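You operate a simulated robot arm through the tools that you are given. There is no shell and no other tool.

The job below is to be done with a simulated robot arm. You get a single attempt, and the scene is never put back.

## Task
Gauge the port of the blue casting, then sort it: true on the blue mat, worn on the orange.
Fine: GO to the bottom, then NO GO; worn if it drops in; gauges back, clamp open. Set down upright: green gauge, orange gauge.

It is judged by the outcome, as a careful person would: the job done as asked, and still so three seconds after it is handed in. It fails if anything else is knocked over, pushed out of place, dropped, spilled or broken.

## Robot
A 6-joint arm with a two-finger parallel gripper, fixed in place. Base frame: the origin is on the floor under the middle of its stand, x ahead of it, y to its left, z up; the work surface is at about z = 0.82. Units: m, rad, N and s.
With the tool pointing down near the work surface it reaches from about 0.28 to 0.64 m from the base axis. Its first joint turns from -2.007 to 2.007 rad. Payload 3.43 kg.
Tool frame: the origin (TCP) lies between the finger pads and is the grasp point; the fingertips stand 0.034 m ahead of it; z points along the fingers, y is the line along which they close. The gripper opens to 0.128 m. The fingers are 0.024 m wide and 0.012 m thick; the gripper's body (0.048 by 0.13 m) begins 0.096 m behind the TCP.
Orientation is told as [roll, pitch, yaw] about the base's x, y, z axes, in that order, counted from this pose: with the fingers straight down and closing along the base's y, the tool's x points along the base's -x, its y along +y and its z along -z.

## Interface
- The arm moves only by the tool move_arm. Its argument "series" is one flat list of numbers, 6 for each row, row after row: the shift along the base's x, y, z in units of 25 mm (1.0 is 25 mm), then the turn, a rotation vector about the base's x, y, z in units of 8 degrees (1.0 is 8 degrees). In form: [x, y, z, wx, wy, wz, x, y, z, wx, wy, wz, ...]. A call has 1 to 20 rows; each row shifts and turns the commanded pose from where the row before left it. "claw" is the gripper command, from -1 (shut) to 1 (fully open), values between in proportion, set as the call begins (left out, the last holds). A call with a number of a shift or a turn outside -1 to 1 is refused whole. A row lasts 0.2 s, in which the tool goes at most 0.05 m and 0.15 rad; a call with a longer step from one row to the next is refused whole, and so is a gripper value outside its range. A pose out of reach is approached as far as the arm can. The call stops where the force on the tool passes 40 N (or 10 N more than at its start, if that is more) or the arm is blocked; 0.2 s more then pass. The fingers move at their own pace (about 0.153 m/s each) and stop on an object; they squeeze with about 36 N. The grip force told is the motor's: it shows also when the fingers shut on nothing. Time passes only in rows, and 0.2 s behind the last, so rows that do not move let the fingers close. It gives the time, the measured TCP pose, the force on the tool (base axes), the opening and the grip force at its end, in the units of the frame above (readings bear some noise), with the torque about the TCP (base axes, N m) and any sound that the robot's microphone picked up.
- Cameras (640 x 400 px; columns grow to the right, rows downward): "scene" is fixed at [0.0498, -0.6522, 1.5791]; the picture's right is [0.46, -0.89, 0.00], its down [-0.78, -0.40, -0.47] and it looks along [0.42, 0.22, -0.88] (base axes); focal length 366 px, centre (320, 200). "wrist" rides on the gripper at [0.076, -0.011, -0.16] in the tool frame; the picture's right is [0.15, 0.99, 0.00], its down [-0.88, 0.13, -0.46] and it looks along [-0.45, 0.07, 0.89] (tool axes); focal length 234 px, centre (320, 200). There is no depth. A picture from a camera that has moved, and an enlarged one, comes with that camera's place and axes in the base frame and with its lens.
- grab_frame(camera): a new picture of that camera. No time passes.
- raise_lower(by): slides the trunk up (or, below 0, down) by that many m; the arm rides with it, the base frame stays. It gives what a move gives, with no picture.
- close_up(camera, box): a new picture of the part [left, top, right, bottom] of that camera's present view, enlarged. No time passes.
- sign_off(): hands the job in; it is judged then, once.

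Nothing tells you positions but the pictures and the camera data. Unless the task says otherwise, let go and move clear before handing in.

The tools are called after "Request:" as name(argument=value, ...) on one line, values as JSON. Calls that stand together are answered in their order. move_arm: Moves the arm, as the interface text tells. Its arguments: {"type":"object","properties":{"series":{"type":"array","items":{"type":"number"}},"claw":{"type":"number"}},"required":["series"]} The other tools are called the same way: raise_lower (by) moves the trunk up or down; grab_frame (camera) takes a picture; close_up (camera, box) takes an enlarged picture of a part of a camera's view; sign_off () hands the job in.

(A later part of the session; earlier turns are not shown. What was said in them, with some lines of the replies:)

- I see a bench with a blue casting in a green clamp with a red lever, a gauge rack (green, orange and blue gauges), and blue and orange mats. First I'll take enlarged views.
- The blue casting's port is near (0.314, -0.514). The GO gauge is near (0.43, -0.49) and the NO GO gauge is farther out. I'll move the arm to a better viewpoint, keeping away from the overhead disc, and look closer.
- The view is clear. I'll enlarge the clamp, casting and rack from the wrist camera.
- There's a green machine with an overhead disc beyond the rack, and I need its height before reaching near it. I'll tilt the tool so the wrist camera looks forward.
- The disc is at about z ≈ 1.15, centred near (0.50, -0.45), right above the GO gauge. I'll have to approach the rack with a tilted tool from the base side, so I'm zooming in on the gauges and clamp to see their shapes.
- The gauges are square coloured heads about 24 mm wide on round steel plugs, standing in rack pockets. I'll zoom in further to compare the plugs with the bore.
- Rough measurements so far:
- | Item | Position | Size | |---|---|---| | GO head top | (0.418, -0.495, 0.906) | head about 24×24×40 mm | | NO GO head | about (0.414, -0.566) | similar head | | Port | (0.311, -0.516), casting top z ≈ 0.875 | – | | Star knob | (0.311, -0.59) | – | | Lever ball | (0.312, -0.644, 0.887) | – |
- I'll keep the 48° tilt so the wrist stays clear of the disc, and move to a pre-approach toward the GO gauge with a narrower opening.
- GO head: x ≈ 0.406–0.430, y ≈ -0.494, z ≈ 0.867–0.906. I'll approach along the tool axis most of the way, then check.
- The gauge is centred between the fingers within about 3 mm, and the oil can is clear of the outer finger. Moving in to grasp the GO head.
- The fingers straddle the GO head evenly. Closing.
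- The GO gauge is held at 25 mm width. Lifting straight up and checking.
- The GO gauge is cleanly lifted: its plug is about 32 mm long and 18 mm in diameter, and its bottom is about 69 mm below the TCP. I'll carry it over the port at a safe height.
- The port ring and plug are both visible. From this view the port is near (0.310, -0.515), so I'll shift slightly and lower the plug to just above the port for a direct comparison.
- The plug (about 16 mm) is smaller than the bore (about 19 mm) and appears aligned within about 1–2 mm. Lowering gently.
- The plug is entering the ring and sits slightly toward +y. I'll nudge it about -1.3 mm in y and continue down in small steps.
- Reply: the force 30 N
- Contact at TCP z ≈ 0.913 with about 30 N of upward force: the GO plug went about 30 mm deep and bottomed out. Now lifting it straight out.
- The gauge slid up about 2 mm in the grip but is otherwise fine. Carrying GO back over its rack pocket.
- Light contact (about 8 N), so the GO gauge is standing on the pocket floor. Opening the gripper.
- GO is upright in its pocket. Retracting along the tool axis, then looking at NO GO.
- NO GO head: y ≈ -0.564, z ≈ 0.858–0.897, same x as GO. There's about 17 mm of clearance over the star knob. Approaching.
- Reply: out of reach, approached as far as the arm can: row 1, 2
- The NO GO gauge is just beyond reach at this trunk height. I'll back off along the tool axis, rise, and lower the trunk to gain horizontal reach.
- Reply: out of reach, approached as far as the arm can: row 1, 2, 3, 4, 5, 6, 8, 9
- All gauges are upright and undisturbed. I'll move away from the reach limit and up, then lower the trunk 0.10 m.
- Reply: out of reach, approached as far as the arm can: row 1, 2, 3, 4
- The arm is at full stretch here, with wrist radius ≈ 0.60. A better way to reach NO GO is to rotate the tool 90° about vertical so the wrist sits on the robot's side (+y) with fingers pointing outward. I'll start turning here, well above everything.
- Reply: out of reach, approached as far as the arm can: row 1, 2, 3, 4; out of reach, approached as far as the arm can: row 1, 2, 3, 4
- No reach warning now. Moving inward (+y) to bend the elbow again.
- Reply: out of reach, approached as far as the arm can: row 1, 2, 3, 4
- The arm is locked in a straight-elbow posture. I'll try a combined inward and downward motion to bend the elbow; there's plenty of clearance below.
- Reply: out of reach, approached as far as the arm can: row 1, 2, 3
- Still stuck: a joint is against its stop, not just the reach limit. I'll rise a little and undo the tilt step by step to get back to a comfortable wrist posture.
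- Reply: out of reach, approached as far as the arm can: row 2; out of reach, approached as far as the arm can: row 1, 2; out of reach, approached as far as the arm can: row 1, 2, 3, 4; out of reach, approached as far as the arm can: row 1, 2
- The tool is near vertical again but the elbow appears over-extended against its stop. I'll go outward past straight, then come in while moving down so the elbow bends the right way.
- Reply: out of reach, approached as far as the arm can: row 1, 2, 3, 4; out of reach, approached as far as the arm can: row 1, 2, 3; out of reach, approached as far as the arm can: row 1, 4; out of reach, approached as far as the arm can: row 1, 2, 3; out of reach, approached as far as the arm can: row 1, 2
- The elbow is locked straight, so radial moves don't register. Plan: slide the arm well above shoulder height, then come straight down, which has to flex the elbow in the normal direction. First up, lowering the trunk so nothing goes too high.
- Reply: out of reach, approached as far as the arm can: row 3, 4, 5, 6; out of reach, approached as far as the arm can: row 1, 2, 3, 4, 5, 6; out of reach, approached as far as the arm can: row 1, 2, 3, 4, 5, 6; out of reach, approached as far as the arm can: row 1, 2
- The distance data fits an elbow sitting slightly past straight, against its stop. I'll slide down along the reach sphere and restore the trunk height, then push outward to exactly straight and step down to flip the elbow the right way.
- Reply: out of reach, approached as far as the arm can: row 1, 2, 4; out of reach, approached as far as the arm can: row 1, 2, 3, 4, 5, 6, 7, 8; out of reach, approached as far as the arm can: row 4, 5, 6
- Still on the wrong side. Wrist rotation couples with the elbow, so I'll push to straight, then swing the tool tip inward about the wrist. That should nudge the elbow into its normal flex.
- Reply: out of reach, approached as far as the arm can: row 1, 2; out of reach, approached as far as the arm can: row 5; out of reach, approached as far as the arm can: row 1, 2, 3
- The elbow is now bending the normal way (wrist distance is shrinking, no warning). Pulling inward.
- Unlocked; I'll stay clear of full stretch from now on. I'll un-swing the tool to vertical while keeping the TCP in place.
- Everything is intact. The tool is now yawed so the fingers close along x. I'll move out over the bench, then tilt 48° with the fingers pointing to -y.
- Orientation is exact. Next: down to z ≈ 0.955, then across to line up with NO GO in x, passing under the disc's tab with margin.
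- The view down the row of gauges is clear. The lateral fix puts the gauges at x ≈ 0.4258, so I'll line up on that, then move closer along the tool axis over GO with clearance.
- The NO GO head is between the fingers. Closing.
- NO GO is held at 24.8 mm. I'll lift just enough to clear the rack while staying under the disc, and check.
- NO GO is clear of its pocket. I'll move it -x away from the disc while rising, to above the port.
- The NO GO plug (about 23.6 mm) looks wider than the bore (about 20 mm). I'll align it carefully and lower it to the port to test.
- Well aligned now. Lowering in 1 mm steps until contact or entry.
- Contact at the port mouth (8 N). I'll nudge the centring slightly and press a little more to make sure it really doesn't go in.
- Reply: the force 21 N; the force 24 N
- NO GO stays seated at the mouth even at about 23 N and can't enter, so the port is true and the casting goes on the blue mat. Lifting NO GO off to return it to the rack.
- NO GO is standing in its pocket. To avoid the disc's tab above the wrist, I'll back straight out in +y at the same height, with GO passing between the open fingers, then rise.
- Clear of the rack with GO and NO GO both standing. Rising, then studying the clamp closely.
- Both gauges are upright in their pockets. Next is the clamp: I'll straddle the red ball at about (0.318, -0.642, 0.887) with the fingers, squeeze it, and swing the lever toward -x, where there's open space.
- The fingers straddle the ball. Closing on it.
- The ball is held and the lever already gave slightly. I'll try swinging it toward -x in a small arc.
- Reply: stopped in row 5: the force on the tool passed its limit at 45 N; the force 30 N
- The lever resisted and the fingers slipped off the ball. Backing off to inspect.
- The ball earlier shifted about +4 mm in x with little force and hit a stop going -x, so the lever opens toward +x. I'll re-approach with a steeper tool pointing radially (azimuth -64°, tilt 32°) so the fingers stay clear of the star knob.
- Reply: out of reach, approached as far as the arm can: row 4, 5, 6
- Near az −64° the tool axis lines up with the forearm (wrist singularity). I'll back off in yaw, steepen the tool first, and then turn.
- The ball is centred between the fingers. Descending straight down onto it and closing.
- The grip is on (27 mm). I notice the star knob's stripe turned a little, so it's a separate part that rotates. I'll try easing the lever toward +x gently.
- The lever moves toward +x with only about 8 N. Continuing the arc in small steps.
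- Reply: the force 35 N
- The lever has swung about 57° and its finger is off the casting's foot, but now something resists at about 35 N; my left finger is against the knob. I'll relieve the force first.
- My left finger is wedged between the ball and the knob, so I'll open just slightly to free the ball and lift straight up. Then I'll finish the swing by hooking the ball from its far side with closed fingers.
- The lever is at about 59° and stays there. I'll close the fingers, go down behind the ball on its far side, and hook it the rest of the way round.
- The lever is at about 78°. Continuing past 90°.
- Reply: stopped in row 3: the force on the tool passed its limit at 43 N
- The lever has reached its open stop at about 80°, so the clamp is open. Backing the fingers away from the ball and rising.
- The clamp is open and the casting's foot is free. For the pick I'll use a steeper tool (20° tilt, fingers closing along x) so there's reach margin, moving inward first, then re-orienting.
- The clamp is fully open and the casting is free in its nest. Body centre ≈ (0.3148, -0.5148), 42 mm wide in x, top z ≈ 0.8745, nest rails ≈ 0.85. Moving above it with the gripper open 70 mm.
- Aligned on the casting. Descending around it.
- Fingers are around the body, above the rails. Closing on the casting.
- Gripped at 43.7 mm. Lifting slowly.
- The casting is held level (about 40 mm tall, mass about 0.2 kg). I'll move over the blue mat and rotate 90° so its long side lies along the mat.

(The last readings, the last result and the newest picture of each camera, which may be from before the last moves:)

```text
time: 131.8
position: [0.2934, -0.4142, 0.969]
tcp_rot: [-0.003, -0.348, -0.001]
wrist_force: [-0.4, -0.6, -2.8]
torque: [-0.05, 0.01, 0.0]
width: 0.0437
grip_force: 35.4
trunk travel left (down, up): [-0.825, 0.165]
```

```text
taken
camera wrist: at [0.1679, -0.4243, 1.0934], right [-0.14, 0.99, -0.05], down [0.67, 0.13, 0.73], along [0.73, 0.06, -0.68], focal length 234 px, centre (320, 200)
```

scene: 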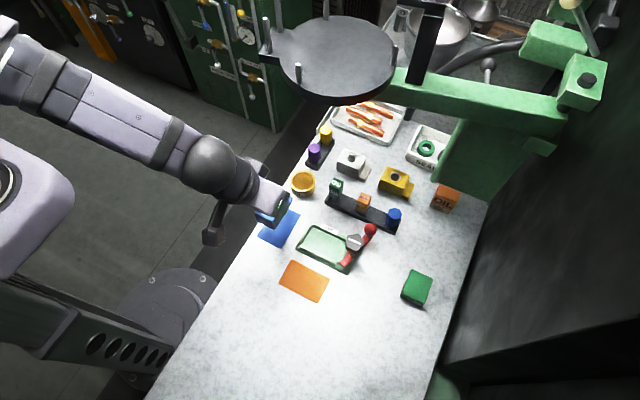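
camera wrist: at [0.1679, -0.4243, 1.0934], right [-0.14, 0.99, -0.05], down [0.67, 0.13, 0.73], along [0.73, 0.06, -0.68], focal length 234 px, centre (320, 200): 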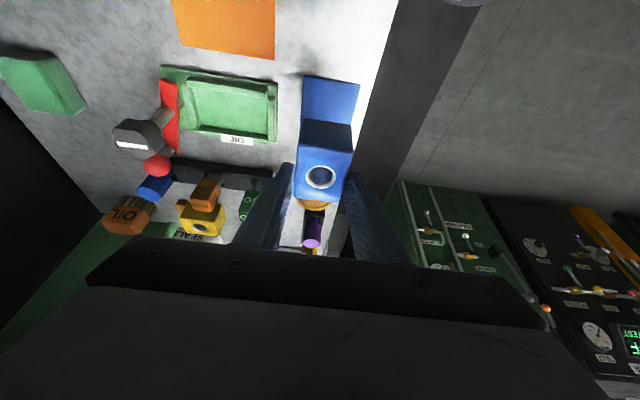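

Request:
close_up(camera="wrist", box=[260, 60, 400, 200])

Request:
close_up(camera="scene", box=[240, 175, 320, 255])

```text
2.86 times, centred on (330, 130) of wrist
camera zoom: at [0.1679, -0.4243, 1.0934], right [-0.14, 0.99, -0.05], down [0.67, 0.13, 0.73], along [0.73, 0.06, -0.68], focal length 669 px, centre (291, 400)
```

zoom: 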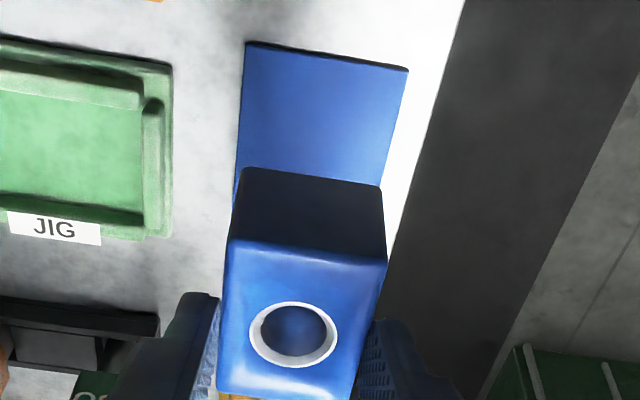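

```text
5.00 times, centred on (280, 215) of scene
camera zoom: at [0.0498, -0.6522, 1.5791], right [0.46, -0.89, 0.0], down [-0.78, -0.4, -0.47], along [0.42, 0.22, -0.88], focal length 1830 px, centre (520, 125)
```

zoom: 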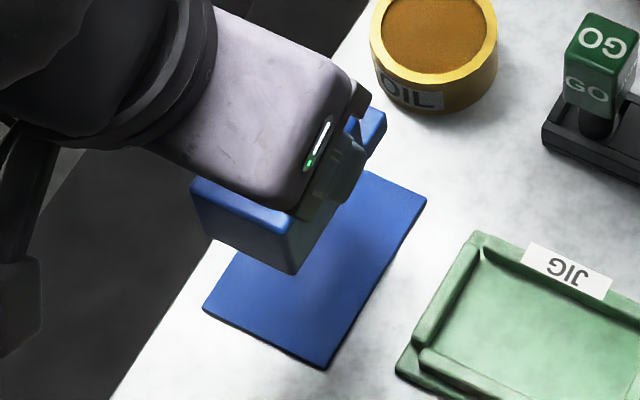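

The mat spans about x 0.2695–0.3615, y −0.441 to −0.378. Small centring shift, then lowering.

Request:
move_arm(series=[0.16, 0.1, -0.7, 0, 0, 0, 0, 0, -0.8, 0, 0, 0, 0, 0, -0.8, 0, 0, 0, 0, 0, -0.5, 0, 0, 0, 0, 0, -0.2, 0, 0, 0, 0, 0, 0, 0, 0, 0])

Request:
close_up(camera="wrist", box=[260, 60, 400, 200])

Request:
close_up(camera="scene", box=[240, 175, 320, 255])

```text
time: 133.2
position: [0.2981, -0.412, 0.8936]
tcp_rot: [-0.004, -0.349, -0.001]
wrist_force: [-0.4, -0.2, -3.4]
torque: [-0.02, 0.01, 0.04]
width: 0.0438
grip_force: 36.1
trunk travel left (down, up): [-0.825, 0.165]
```

```text
2.86 times, centred on (330, 130) of wrist
camera zoom: at [0.172, -0.4229, 1.0185], right [-0.13, 0.99, -0.05], down [0.67, 0.13, 0.73], along [0.73, 0.06, -0.68], focal length 669 px, centre (291, 400)
```

zoom: 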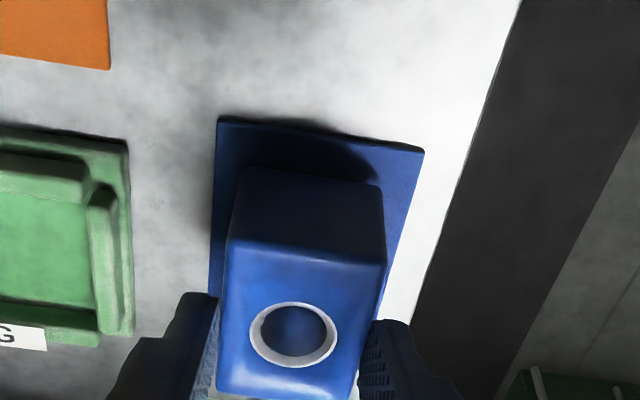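

```text
5.00 times, centred on (280, 215) of scene
camera zoom: at [0.0498, -0.6522, 1.5791], right [0.46, -0.89, 0.0], down [-0.78, -0.4, -0.47], along [0.42, 0.22, -0.88], focal length 1830 px, centre (520, 125)
```

zoom: 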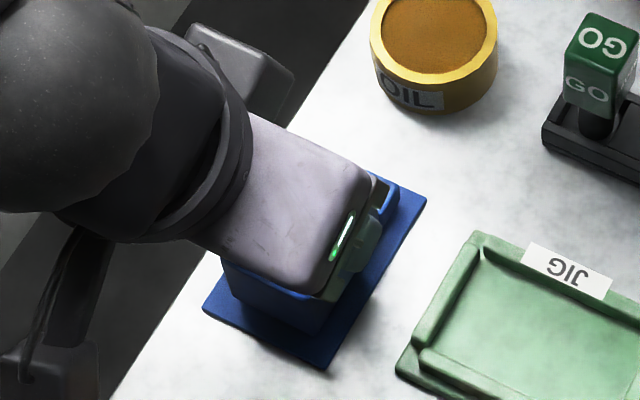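

Request:
move_arm(series=[0, 0, -0.12, 0, 0, 0, 0, 0, -0.12, 0, 0, 0, 0, 0, -0.1, 0, 0, 0, 0, 0, -0.06, 0, 0, 0, 0, 0, 0, 0, 0, 0])

Request:
close_up(camera="wrist", box=[260, 60, 400, 200])

```text
time: 134.4
position: [0.2985, -0.4131, 0.8864]
tcp_rot: [-0.01, -0.353, 0.0]
wrist_force: [2.7, 2.7, 27.4]
torque: [0.4, -0.52, 0.15]
width: 0.044
grip_force: 35.7
trunk travel left (down, up): [-0.825, 0.165]
```

```text
2.86 times, centred on (330, 130) of wrist
camera zoom: at [0.1724, -0.4222, 1.0107], right [-0.13, 0.99, -0.06], down [0.67, 0.13, 0.73], along [0.73, 0.06, -0.68], focal length 669 px, centre (291, 400)
```

zoom: 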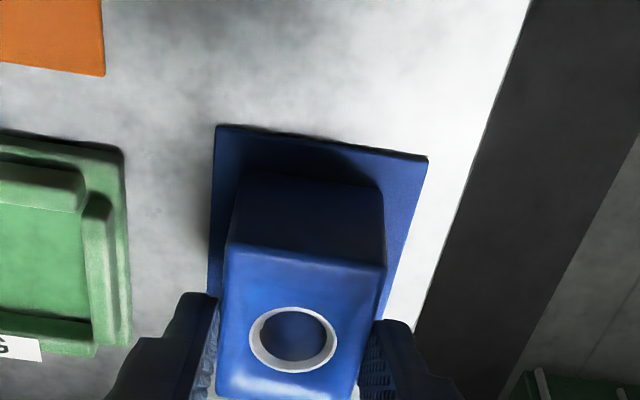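

The casting is resting on the mat (27 N). I'll ease off a little, then open the gripper.

Request:
move_arm(series=[0, 0, 0.06, 0, 0, 0, 0, 0, 0, 0, 0, 0])

Request:
move_arm(series=[0, 0, 0, 0, 0, 0, 0, 0, 0, 0, 0, 0, 0, 0, 0, 0, 0, 0], claw=0.05)

Request:
close_up(camera="wrist", box=[260, 60, 400, 200])

```text
time: 135.1
position: [0.298, -0.413, 0.8871]
tcp_rot: [-0.007, -0.353, -0.003]
wrist_force: [5.4, -0.7, 24.7]
torque: [0.01, -0.93, -0.11]
width: 0.0439
grip_force: 36.3
trunk travel left (down, up): [-0.825, 0.165]
```

```text
time: 135.8
position: [0.298, -0.4137, 0.8848]
tcp_rot: [-0.004, -0.347, -0.002]
wrist_force: [0.1, -0.4, -0.4]
torque: [0.01, -0.02, 0.0]
width: 0.0674
grip_force: 0.1
trunk travel left (down, up): [-0.825, 0.165]
```

```text
2.86 times, centred on (330, 130) of wrist
camera zoom: at [0.1727, -0.423, 1.0092], right [-0.13, 0.99, -0.05], down [0.67, 0.13, 0.73], along [0.73, 0.06, -0.68], focal length 669 px, centre (291, 400)
```

zoom: 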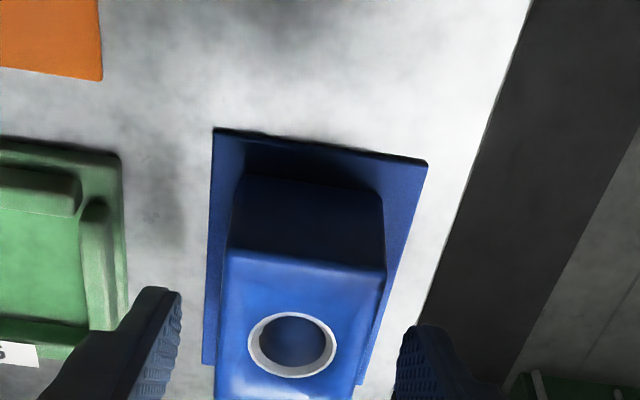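

Released. Rising straight up and clear, then inspecting everything.

Request:
move_arm(series=[0, 0, 0.6, 0, 0, 0, 0, 0, 0.8, 0, 0, 0, 0, 0, 0.9, 0, 0, 0, 0, 0, 0.9, 0, 0, 0, 0, 0, 0.9, 0, 0, 0, -0.8, 0.4, 0.9, 0, 0, 0, -0.8, 0.4, 0.9, 0, 0, 0, -0.8, 0.4, 0.5, 0, 0, 0, -0.8, 0.4, 0, 0, 0, 0, 0, 0, 0, 0, 0, 0])

Request:
grab_frame(camera="scene")

Request:
grab_frame(camera="wrist")

```text
time: 138.1
position: [0.2181, -0.3717, 1.0452]
tcp_rot: [-0.004, -0.35, 0.0]
wrist_force: [1.1, -0.4, -0.6]
torque: [-0.01, 0.01, 0.0]
width: 0.067
grip_force: 0.1
trunk travel left (down, up): [-0.825, 0.165]
```

```text
taken
```

scene: 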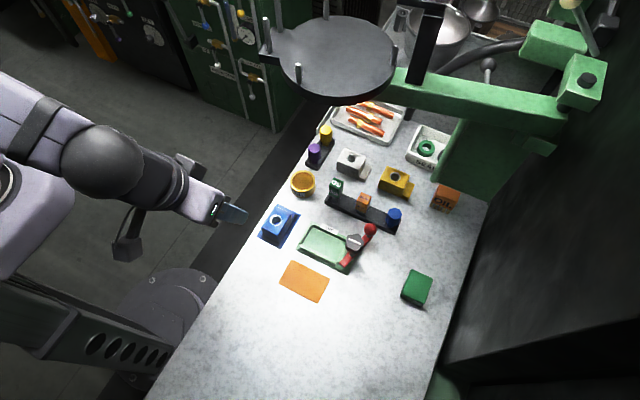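

```text
taken
camera wrist: at [0.0919, -0.382, 1.1694], right [-0.13, 0.99, -0.05], down [0.67, 0.13, 0.73], along [0.73, 0.06, -0.68], focal length 234 px, centre (320, 200)
```

wrist: 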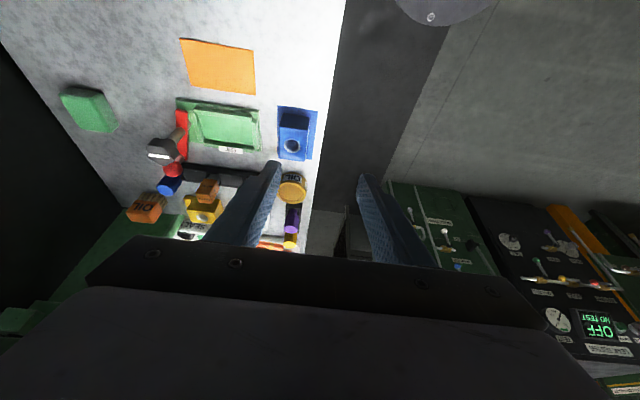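

Request:
close_up(camera="scene", box=[250, 190, 330, 250])

Request:
close_up(camera="scene", box=[320, 165, 410, 235])

Request:
close_up(camera="scene", box=[290, 210, 390, 285])

Request:
close_up(camera="scene", box=[250, 100, 480, 310])

```text
6.67 times, centred on (290, 220) of scene
camera zoom: at [0.0498, -0.6522, 1.5791], right [0.46, -0.89, 0.0], down [-0.78, -0.4, -0.47], along [0.42, 0.22, -0.88], focal length 2440 px, centre (520, 67)
```

zoom: 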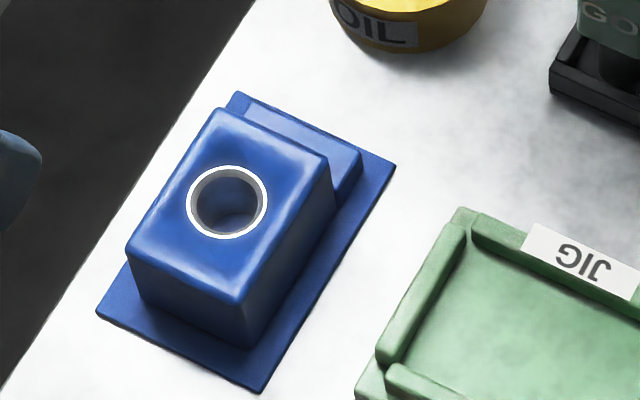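

```text
5.71 times, centred on (365, 200) of scene
camera zoom: at [0.0498, -0.6522, 1.5791], right [0.46, -0.89, 0.0], down [-0.78, -0.4, -0.47], along [0.42, 0.22, -0.88], focal length 2091 px, centre (63, 200)
```

zoom: 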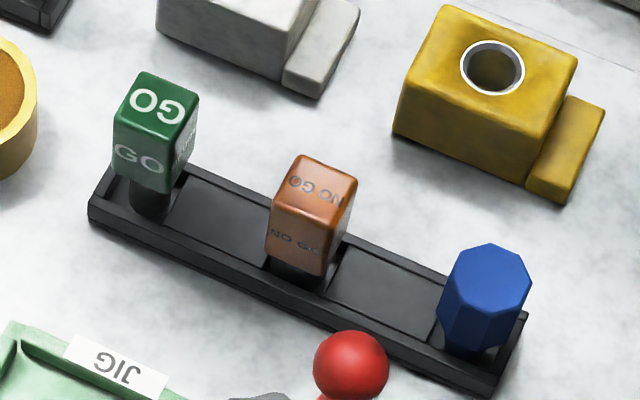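

```text
5.33 times, centred on (340, 248) of scene
camera zoom: at [0.0498, -0.6522, 1.5791], right [0.46, -0.89, 0.0], down [-0.78, -0.4, -0.47], along [0.42, 0.22, -0.88], focal length 1952 px, centre (213, -53)
```

zoom: 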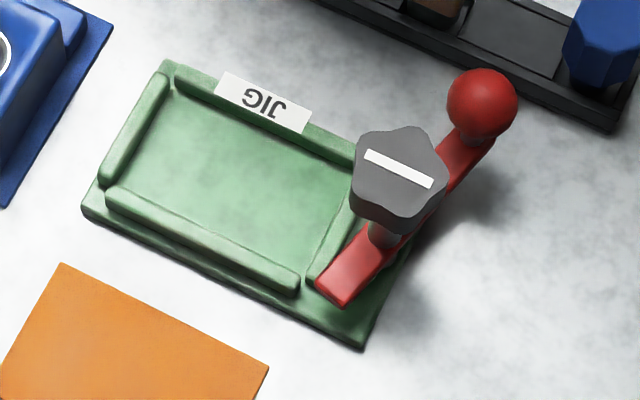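

```text
1.90 times, centred on (365, 205) of scene
camera zoom: at [0.0498, -0.6522, 1.5791], right [0.46, -0.89, 0.0], down [-0.78, -0.4, -0.47], along [0.42, 0.22, -0.88], focal length 697 px, centre (234, 190)
```

zoom: 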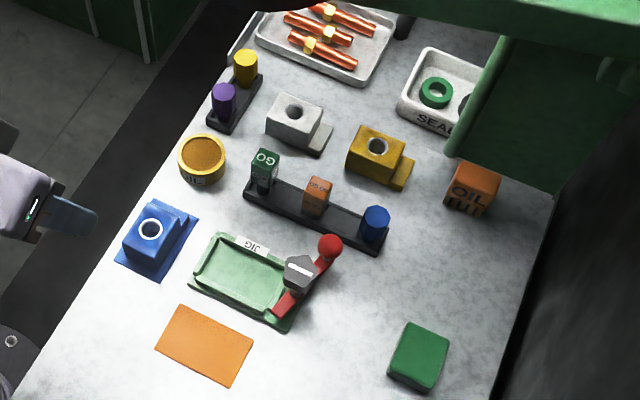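

The blue casting's port is true, and the casting is flat and fully on the blue mat. GO and NO GO are upright in their rack pockets, the clamp lever is at its open stop, and nothing else has been disturbed. The arm is clear, so I'm handing in.

Request:
sign_off()

```text
The job is handed in.
```

The blue casting gauged true, so I set it on the blue mat, and the job is handed in.

- **GO gauge:** it went in about 30 mm and bottomed out.
- **NO GO gauge:** it stopped at the mouth of the port and did not go in, even when pressed with about 23 N.
- **Casting:** it sits flat and fully inside the blue mat. I turned it 90° so its long side lies along the mat.
- **Gauges:** both are back in their rack pockets, standing upright.
- **Clamp:** the lever is open, swung about 80° to its stop. It only opens toward +x. My first try the other way met a stop and the fingers slipped off the ball, but the lever did not move. While I was opening it, a finger also brushed the star knob on top and turned it slightly.

In the last pictures nothing else looked moved or knocked over.
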